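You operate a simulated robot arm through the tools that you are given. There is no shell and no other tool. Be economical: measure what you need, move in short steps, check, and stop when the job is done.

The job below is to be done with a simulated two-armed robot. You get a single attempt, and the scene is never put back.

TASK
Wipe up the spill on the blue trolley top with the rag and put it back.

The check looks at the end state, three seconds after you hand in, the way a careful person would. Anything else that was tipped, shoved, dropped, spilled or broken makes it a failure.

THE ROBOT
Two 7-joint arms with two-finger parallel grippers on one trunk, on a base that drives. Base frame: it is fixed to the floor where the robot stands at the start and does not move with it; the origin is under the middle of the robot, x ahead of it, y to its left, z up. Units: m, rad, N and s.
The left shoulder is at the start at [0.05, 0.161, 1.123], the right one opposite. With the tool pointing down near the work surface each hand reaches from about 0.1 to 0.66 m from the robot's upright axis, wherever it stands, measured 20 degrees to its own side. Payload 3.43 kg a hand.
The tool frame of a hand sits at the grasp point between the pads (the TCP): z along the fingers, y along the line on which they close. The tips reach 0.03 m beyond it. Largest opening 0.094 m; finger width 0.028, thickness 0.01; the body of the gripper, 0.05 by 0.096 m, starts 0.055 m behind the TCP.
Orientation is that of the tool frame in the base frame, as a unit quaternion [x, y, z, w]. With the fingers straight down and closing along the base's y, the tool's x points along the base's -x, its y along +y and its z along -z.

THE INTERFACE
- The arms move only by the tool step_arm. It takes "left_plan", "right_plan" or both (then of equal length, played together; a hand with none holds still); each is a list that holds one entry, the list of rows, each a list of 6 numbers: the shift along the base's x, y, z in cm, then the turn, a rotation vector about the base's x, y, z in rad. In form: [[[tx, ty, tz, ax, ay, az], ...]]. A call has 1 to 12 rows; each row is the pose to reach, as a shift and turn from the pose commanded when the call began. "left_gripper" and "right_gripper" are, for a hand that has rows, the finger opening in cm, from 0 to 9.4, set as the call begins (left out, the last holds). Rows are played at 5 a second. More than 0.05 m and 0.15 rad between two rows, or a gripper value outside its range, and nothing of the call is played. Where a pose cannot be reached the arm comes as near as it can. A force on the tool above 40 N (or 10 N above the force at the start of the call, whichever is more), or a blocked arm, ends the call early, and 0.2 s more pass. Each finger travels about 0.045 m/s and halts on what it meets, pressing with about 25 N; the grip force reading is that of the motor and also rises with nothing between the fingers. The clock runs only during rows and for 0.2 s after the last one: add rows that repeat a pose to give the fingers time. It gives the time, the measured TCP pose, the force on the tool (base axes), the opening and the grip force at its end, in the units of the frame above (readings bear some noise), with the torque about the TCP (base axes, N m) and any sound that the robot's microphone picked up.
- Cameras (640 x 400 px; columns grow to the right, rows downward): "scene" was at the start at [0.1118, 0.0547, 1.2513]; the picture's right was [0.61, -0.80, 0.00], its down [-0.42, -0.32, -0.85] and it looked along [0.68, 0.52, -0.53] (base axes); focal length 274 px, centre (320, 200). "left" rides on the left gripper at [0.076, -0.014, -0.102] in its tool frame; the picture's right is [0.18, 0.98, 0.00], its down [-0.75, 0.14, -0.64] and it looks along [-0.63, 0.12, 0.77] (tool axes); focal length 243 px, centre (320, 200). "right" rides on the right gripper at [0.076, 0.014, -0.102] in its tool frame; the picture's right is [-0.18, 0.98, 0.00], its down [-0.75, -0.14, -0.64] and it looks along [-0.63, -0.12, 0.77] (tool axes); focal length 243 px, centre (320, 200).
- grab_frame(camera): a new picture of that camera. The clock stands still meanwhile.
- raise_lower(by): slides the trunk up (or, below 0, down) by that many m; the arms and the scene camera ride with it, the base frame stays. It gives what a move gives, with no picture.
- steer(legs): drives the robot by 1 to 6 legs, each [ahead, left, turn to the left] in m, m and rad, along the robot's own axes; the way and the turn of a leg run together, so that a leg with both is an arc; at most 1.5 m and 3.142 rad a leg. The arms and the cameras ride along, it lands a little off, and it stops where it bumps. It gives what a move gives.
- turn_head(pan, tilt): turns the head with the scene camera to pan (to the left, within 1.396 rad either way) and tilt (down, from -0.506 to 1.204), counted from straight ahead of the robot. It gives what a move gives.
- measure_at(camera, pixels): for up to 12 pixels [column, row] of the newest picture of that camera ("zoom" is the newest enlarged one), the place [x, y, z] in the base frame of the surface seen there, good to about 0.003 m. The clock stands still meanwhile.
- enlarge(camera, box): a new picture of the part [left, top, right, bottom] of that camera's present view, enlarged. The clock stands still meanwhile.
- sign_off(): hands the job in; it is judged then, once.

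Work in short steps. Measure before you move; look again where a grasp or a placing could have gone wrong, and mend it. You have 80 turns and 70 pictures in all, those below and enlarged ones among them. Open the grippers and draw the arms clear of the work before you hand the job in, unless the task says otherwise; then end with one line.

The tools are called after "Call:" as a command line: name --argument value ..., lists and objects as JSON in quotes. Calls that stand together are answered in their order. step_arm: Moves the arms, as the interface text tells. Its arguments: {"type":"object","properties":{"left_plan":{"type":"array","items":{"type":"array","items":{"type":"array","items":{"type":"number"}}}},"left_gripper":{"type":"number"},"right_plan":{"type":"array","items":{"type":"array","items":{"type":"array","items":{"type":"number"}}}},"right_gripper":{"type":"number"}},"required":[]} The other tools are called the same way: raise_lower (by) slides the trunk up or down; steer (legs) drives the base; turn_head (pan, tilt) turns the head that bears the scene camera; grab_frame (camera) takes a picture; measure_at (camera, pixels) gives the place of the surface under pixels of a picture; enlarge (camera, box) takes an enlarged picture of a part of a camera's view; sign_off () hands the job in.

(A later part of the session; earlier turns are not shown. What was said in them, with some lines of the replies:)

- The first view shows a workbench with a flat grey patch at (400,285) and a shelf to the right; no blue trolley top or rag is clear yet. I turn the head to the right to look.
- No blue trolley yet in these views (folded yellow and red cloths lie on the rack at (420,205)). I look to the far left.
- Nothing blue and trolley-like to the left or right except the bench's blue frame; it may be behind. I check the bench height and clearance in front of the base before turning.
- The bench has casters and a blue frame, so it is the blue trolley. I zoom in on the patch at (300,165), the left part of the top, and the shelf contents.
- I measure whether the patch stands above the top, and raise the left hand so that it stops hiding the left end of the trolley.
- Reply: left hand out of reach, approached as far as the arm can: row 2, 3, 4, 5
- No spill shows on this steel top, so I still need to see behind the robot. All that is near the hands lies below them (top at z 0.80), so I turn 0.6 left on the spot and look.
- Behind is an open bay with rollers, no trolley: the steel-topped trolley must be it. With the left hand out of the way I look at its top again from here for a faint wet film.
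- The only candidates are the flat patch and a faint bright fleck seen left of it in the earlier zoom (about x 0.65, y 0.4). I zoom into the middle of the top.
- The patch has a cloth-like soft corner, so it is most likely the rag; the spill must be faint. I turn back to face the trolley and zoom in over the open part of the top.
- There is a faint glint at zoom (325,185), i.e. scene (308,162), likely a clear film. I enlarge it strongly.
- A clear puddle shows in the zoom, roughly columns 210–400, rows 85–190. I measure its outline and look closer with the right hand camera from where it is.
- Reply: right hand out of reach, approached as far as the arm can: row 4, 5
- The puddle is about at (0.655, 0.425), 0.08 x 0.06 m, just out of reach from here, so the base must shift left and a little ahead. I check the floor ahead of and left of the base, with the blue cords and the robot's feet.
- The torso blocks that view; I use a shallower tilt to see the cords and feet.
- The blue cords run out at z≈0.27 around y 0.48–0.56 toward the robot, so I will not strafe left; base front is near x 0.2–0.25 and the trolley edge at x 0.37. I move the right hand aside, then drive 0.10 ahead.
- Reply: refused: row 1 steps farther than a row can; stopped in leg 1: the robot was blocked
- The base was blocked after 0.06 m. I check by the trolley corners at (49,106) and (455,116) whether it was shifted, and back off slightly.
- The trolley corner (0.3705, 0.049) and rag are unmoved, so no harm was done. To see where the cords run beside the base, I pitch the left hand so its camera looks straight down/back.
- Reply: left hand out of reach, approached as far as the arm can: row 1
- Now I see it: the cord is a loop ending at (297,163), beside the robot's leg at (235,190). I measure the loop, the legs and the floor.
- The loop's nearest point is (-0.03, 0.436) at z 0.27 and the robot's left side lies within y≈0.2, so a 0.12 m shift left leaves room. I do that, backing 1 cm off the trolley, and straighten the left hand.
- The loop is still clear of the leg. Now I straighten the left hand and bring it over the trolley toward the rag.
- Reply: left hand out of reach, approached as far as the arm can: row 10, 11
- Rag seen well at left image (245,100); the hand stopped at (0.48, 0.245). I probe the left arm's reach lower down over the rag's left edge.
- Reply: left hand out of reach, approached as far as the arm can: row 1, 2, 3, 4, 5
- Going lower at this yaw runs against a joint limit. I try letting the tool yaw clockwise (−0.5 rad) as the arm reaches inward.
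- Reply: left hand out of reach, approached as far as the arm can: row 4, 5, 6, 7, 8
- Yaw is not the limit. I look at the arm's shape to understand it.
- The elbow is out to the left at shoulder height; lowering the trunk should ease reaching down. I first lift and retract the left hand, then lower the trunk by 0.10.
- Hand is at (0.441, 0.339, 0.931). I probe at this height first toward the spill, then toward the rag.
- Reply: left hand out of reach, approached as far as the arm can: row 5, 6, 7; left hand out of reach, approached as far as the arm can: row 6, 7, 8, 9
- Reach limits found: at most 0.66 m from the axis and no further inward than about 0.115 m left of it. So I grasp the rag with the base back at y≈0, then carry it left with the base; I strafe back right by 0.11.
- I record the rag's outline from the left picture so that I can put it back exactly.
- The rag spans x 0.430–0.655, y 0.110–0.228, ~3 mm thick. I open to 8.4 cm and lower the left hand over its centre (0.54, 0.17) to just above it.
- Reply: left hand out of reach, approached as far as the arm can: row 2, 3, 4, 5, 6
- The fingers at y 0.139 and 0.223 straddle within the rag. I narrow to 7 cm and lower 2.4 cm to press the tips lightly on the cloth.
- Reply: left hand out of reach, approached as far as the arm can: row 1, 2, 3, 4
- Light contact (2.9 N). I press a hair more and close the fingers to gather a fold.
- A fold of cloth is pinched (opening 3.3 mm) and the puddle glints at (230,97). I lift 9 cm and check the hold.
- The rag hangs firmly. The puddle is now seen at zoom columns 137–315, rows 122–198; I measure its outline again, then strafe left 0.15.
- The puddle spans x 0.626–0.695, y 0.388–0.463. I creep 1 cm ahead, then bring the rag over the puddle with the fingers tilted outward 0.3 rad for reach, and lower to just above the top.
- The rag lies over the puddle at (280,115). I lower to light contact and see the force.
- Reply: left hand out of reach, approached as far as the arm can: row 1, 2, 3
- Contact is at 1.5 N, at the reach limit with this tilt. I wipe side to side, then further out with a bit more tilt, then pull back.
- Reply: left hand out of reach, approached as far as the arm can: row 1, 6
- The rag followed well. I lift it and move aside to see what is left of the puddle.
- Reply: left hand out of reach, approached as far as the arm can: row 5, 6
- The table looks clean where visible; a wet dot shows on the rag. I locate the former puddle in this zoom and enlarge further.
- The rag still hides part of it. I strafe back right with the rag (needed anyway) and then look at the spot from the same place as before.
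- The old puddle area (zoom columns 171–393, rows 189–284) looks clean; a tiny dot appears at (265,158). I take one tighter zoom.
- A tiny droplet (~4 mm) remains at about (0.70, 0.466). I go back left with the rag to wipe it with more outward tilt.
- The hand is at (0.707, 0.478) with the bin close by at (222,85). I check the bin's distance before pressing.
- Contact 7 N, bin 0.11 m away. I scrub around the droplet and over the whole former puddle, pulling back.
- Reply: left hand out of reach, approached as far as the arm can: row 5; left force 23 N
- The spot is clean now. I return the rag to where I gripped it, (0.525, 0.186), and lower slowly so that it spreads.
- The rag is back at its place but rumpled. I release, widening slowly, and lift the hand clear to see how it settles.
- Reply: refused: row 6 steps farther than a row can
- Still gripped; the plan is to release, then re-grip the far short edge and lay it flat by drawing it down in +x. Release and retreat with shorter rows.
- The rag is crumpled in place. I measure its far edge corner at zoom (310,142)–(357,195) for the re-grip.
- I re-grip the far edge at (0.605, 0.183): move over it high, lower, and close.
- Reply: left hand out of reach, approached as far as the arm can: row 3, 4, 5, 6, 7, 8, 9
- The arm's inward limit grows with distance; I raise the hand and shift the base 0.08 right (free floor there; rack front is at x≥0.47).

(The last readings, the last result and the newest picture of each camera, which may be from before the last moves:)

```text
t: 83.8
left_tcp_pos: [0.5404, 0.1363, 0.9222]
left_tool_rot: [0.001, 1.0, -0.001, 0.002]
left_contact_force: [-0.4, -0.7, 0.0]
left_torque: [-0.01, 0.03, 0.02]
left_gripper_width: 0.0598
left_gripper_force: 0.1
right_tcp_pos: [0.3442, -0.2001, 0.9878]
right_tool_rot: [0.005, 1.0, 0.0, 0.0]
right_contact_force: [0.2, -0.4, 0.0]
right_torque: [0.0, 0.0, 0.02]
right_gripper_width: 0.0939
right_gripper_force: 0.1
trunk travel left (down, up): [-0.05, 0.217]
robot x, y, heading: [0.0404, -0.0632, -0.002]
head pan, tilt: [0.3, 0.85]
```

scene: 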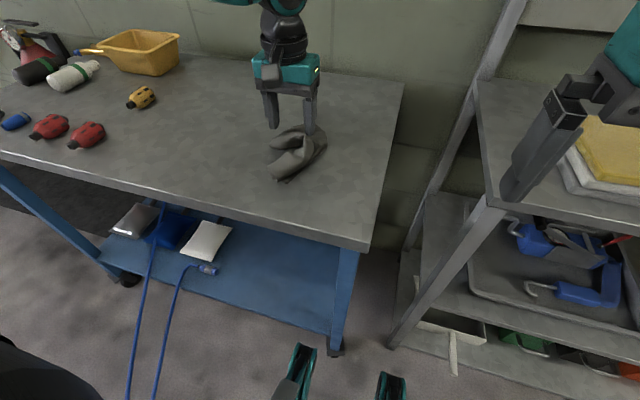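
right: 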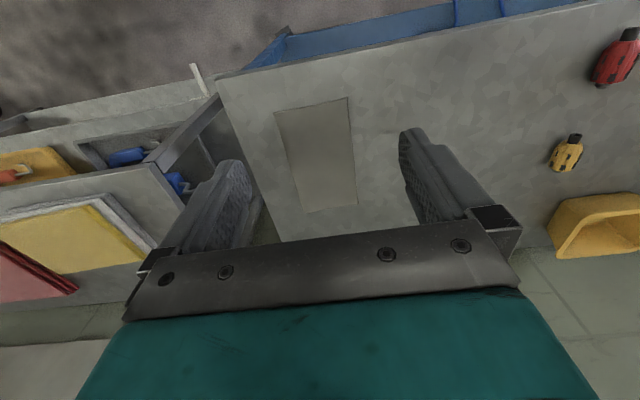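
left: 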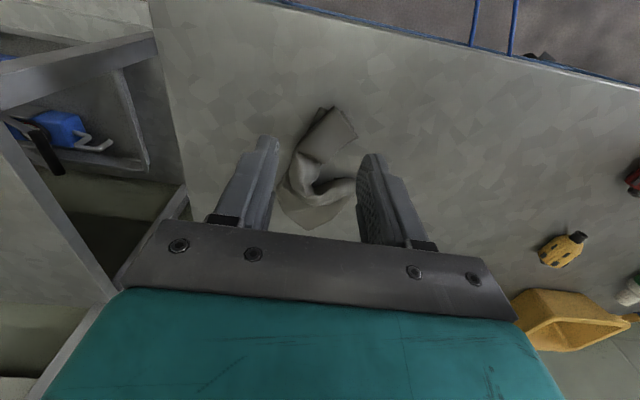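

Base is at y −0.063. I move over (0.608, 0.183) and lower to the cloth.

Call:
step_arm --left_plan '[[[3, 2.5, 0, 0, 0, 0], [6.6, 4.7, 0, 0, 0, 0], [6.6, 4.7, -4, 0, 0, 0], [6.6, 4.7, -7, 0, 0, 0], [6.6, 4.7, -9, 0, 0, 0], [6.6, 4.7, -9, 0, 0, 0]]]' --left_gripper 6

Call:
step_arm --left_plan '[[[0, 0, 0, 0, 0, 0], [0, 0, 0, 0, 0, 0], [0, 0, 0, 0, 0, 0], [0, 0, 0, 0, 0, 0], [0, 0, 0, 0, 0, 0], [0, 0, 0, 0, 0, 0]]]' --left_gripper 0

Call:
enlarge --camera "scene" --box '[160, 80, 352, 200]'

```text
t: 85.2
left_tcp_pos: [0.5897, 0.1923, 0.8354]
left_tool_rot: [0.001, 1.0, -0.001, 0.002]
left_contact_force: [-0.4, 1.0, 0.6]
left_torque: [-0.01, 0.0, 0.02]
left_gripper_width: 0.0601
left_gripper_force: 0.1
left hand out of reach, approached as far as the arm can: row 3, 4, 5, 6
right_tcp_pos: [0.3446, -0.1996, 0.9865]
right_tool_rot: [0.004, 1.0, -0.001, 0.001]
right_contact_force: [0.5, -0.6, -0.1]
right_torque: [0.01, -0.01, -0.01]
right_gripper_width: 0.0942
right_gripper_force: 0.0
trunk travel left (down, up): [-0.05, 0.217]
robot x, y, heading: [0.0355, -0.0658, -0.006]
head pan, tilt: [0.3, 0.85]
```

```text
t: 86.6
left_tcp_pos: [0.5906, 0.191, 0.8354]
left_tool_rot: [0.001, 1.0, 0.0, 0.002]
left_contact_force: [-1.2, -0.3, 1.8]
left_torque: [-0.03, -0.02, 0.06]
left_gripper_width: 0.0016
left_gripper_force: 24.8
right_tcp_pos: [0.3443, -0.1994, 0.9868]
right_tool_rot: [0.005, 1.0, 0.0, 0.001]
right_contact_force: [0.3, -0.7, -0.6]
right_torque: [0.0, -0.01, 0.01]
right_gripper_width: 0.094
right_gripper_force: 0.0
trunk travel left (down, up): [-0.05, 0.217]
robot x, y, heading: [0.0366, -0.0687, -0.004]
head pan, tilt: [0.3, 0.85]
```

```text
3.33 times, centred on (256, 140) of scene
```

zoom: 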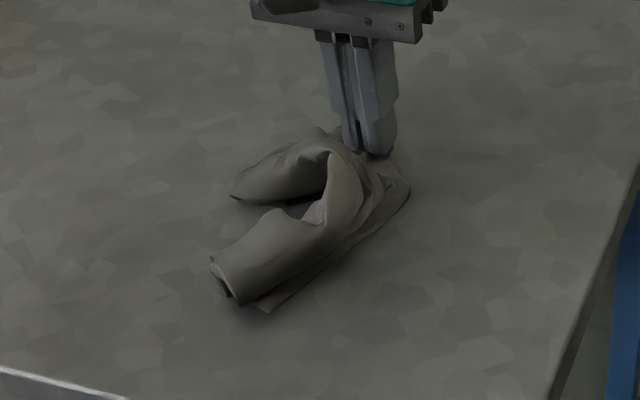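

Opening reads 1.6 mm, so some cloth is likely pinched. I lift to about 0.95 and draw back, then look.

Call:
step_arm --left_plan '[[[0, 0, 3, 0, 0, 0], [-1, 0, 6, 0, 0, 0], [-2, 0, 9, 0, 0, 0], [-3, 0, 12, 0, 0, 0], [-3, 0, 12, 0, 0, 0]]]'

Call:
enlarge --camera "scene" --box '[160, 60, 400, 210]'

```text
t: 87.8
left_tcp_pos: [0.5608, 0.1907, 0.9576]
left_tool_rot: [0.001, 1.0, 0.0, 0.001]
left_contact_force: [-1.2, -0.4, -0.5]
left_torque: [0.01, -0.01, 0.0]
left_gripper_width: 0.0021
left_gripper_force: 24.6
right_tcp_pos: [0.3431, -0.1996, 0.9872]
right_tool_rot: [0.004, 1.0, 0.0, 0.0]
right_contact_force: [0.7, -0.3, 0.2]
right_torque: [0.01, -0.01, 0.02]
right_gripper_width: 0.094
right_gripper_force: 0.1
trunk travel left (down, up): [-0.05, 0.217]
robot x, y, heading: [0.0408, -0.0668, -0.006]
head pan, tilt: [0.3, 0.85]
```

```text
2.67 times, centred on (280, 135) of scene
```

zoom: 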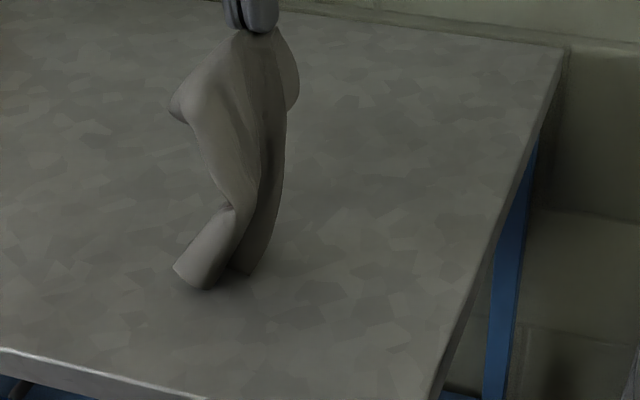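

The rag now hangs lengthwise from its far edge. I carry it back in x so that the near end trails, then draw it forward and down to lay it flat.

Call:
step_arm --left_plan '[[[-4, -0.5, 0.3, 0, 0, 0], [-8, -1, 0.5, 0, 0, 0], [-12, -1.5, 0.5, 0, 0, 0], [-15, -1.9, 0.5, 0, 0, 0], [-15, -1.9, 0.5, 0, 0, 0]]]'

Call:
enlarge --camera "scene" --box '[160, 60, 400, 210]'

```text
t: 89.0
left_tcp_pos: [0.4092, 0.1697, 0.961]
left_tool_rot: [0.001, 1.0, 0.0, 0.002]
left_contact_force: [-0.1, 0.4, 0.1]
left_torque: [-0.02, 0.0, 0.04]
left_gripper_width: 0.0022
left_gripper_force: 25.4
right_tcp_pos: [0.3441, -0.2006, 0.9873]
right_tool_rot: [0.005, 1.0, 0.0, 0.0]
right_contact_force: [0.9, 0.2, -0.5]
right_torque: [-0.01, 0.01, -0.03]
right_gripper_width: 0.094
right_gripper_force: 0.0
trunk travel left (down, up): [-0.05, 0.217]
robot x, y, heading: [0.039, -0.0677, -0.001]
head pan, tilt: [0.3, 0.85]
```

```text
2.67 times, centred on (280, 135) of scene
```

zoom: 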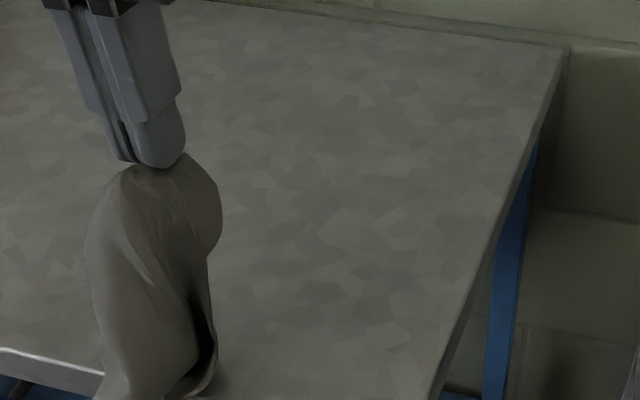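

Rag hangs with its near end on the top around x≈0.4. Now I draw it forward and down.

Call:
step_arm --left_plan '[[[2, 0, -1, 0, 0, 0], [4, 0, -2.5, 0, 0, 0], [6, 0, -4, 0, -0.1, 0], [8, 0, -5.5, 0, -0.2, 0], [10, 0, -7, 0, -0.3, 0], [12, 0, -8.5, 0, -0.4, 0], [14, 0, -10, 0, -0.45, 0], [16, 0, -11, 0, -0.45, 0], [18, 0, -11.8, 0, -0.45, 0], [20, 0, -12, 0, -0.45, 0], [22, 0, -12, 0, -0.45, 0], [22.5, 0, -12, 0, -0.45, 0]]]'

Call:
enlarge --camera "scene" --box '[160, 60, 400, 210]'

```text
t: 91.6
left_tcp_pos: [0.6349, 0.1713, 0.843]
left_tool_rot: [0.001, 0.975, 0.001, 0.224]
left_contact_force: [-0.5, 0.1, 1.0]
left_torque: [0.02, 0.02, 0.0]
left_gripper_width: 0.0019
left_gripper_force: 24.9
right_tcp_pos: [0.3435, -0.1996, 0.9875]
right_tool_rot: [0.005, 1.0, 0.0, 0.0]
right_contact_force: [0.2, 0.2, 0.2]
right_torque: [-0.03, -0.02, 0.03]
right_gripper_width: 0.0939
right_gripper_force: 0.0
trunk travel left (down, up): [-0.05, 0.217]
robot x, y, heading: [0.0385, -0.0656, -0.005]
head pan, tilt: [0.3, 0.85]
```

```text
2.67 times, centred on (280, 135) of scene
```

zoom: 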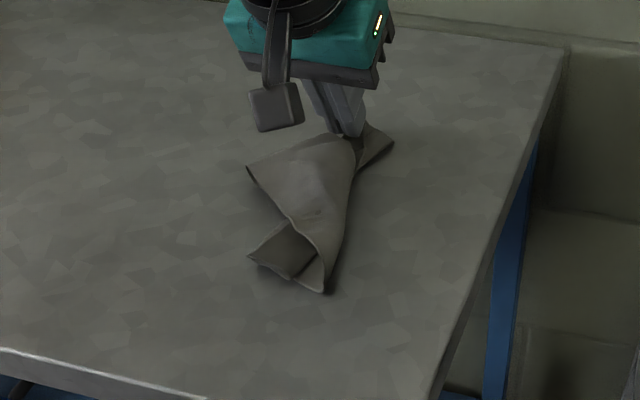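

Much flatter. I open, lift away and look at where it lies.

Call:
step_arm --left_plan '[[[0.5, 0, -0.6, 0, 0, 0], [0.5, 0, -0.6, 0, 0, 0], [0.5, 0, -0.6, 0, 0, 0], [1.5, 0, 1.5, 0, 0, 0], [1, 0, 5, 0, 0.1, 0], [-1, 1, 9, 0, 0.22, 0], [-5, 2, 11, 0, 0.34, 0], [-9, 3, 12, 0, 0.45, 0], [-13, 5, 12, 0, 0.45, 0], [-17, 7, 12, 0, 0.45, 0], [-20, 10, 13, 0, 0.45, 0]]]' --left_gripper 4

Call:
grab_frame --camera "scene"

```text
t: 94.0
left_tcp_pos: [0.4348, 0.2701, 0.9706]
left_tool_rot: [0.001, 1.0, 0.0, 0.002]
left_contact_force: [0.0, 0.8, -0.6]
left_torque: [0.01, -0.03, -0.01]
left_gripper_width: 0.0402
left_gripper_force: 0.1
right_tcp_pos: [0.3429, -0.1982, 0.9876]
right_tool_rot: [0.004, 1.0, 0.0, 0.0]
right_contact_force: [0.3, 0.1, 0.0]
right_torque: [-0.01, -0.03, 0.04]
right_gripper_width: 0.0939
right_gripper_force: 0.0
trunk travel left (down, up): [-0.05, 0.217]
robot x, y, heading: [0.0353, -0.067, -0.003]
head pan, tilt: [0.3, 0.85]
```

```text
7 pictures are left
```

scene: 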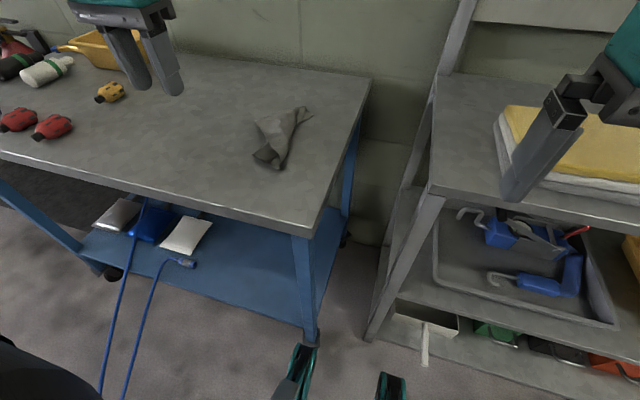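

Call:
measure_at --camera "scene" --pixels '[[311, 113], [255, 122], [255, 156], [278, 168], [282, 135], [297, 108], [290, 145], [301, 128]]'

Call:
enlarge --camera "scene" --box '[220, 80, 348, 180]'

```text
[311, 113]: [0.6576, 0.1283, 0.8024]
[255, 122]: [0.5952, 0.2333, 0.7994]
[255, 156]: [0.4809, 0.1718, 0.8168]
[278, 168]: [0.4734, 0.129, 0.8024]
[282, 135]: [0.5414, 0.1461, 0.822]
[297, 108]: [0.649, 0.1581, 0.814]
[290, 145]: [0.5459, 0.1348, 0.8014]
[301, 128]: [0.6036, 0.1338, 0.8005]
```

```text
4.00 times, centred on (284, 130) of scene
```

zoom: 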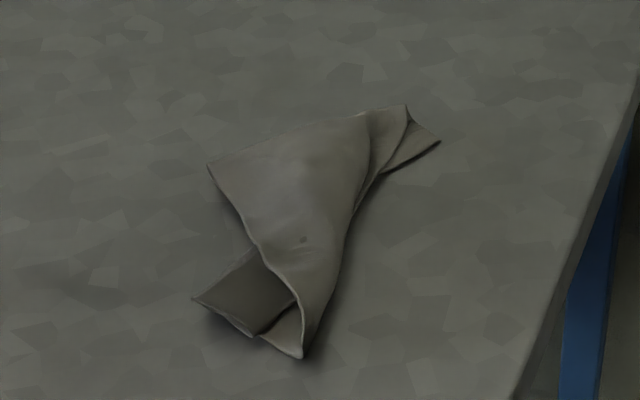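

The rag lies wholly within its original footprint (x 0.47–0.66, y 0.13–0.23). I check the wiped area and its surroundings once more.

Call:
enlarge --camera "scene" --box '[160, 75, 256, 135]'

Call:
enlarge --camera "scene" --box '[130, 110, 258, 190]'

```text
6.67 times, centred on (208, 105) of scene
```

zoom: 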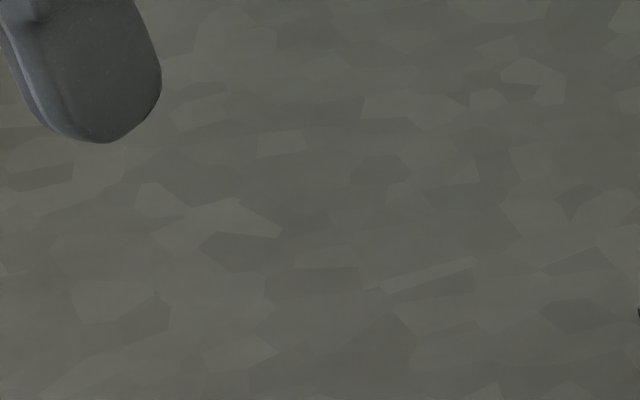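

```text
5.00 times, centred on (194, 150) of scene
```

zoom: 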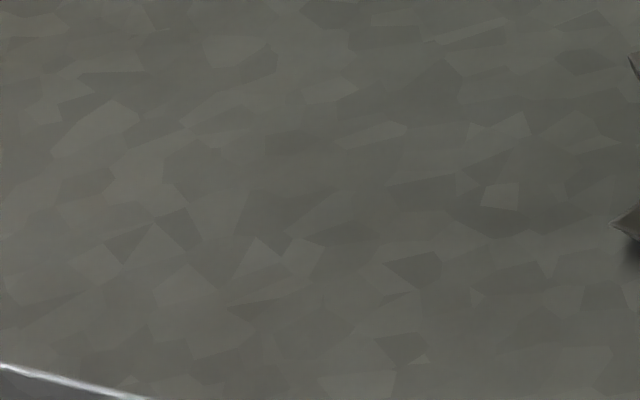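

The top is clean. I open the left gripper fully, draw the arm back, and raise the trunk so both hands are well clear.

Call:
step_arm --left_plan '[[[-2, 3, 1, 0, 0, 0], [-5, 6, 2, 0, 0, 0], [-8, 9, 2, 0, 0, 0], [-10, 12, 2, 0, 0, 0]]]' --left_gripper 9.4

Call:
raise_lower --by 0.1

Call:
grab_frame --camera "scene"

```text
t: 95.0
left_tcp_pos: [0.3334, 0.3926, 0.9949]
left_tool_rot: [0.002, 1.0, 0.001, 0.001]
left_contact_force: [-1.1, 0.1, 1.2]
left_torque: [0.03, -0.06, -0.02]
left_gripper_width: 0.0939
left_gripper_force: 0.0
right_tcp_pos: [0.3436, -0.2006, 0.9878]
right_tool_rot: [0.004, 1.0, 0.001, 0.0]
right_contact_force: [-0.5, -0.7, 0.5]
right_torque: [0.01, -0.02, -0.02]
right_gripper_width: 0.0939
right_gripper_force: 0.1
trunk travel left (down, up): [-0.05, 0.217]
robot x, y, heading: [0.0375, -0.0659, -0.003]
head pan, tilt: [0.3, 0.85]
```

```text
t: 96.4
left_tcp_pos: [0.3339, 0.3916, 1.0942]
left_tool_rot: [0.001, 1.0, 0.0, 0.002]
left_contact_force: [-0.4, -0.2, -1.1]
left_torque: [0.04, -0.03, 0.0]
left_gripper_width: 0.094
left_gripper_force: 0.0
right_tcp_pos: [0.3442, -0.1999, 1.0862]
right_tool_rot: [0.005, 1.0, -0.001, -0.001]
right_contact_force: [-0.8, 1.0, 0.1]
right_torque: [0.04, 0.03, -0.02]
right_gripper_width: 0.0942
right_gripper_force: 0.2
trunk travel left (down, up): [-0.15, 0.117]
robot x, y, heading: [0.0386, -0.0659, -0.004]
head pan, tilt: [0.3, 0.85]
```

```text
3 pictures are left
```

scene: 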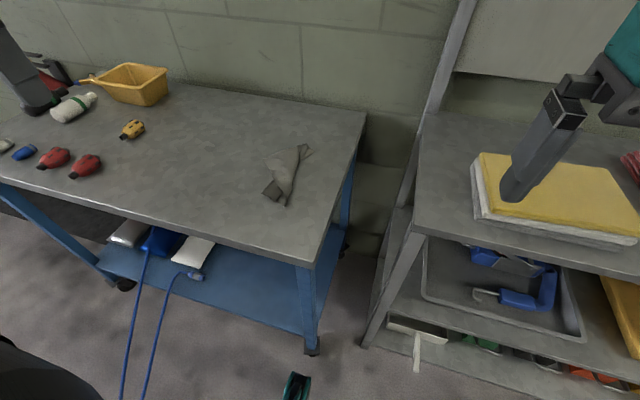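

The last picture shows a clean top, the rag back in its place at (285,172), and everything else standing where it was; I hand the job in.

Call:
sign_off

```text
The job is handed in.
```

I wiped the spill off the blue trolley top and put the rag back within its original footprint, though it lies rumpled and partly folded instead of flat; nothing else moved, and both arms are clear with the grippers open.
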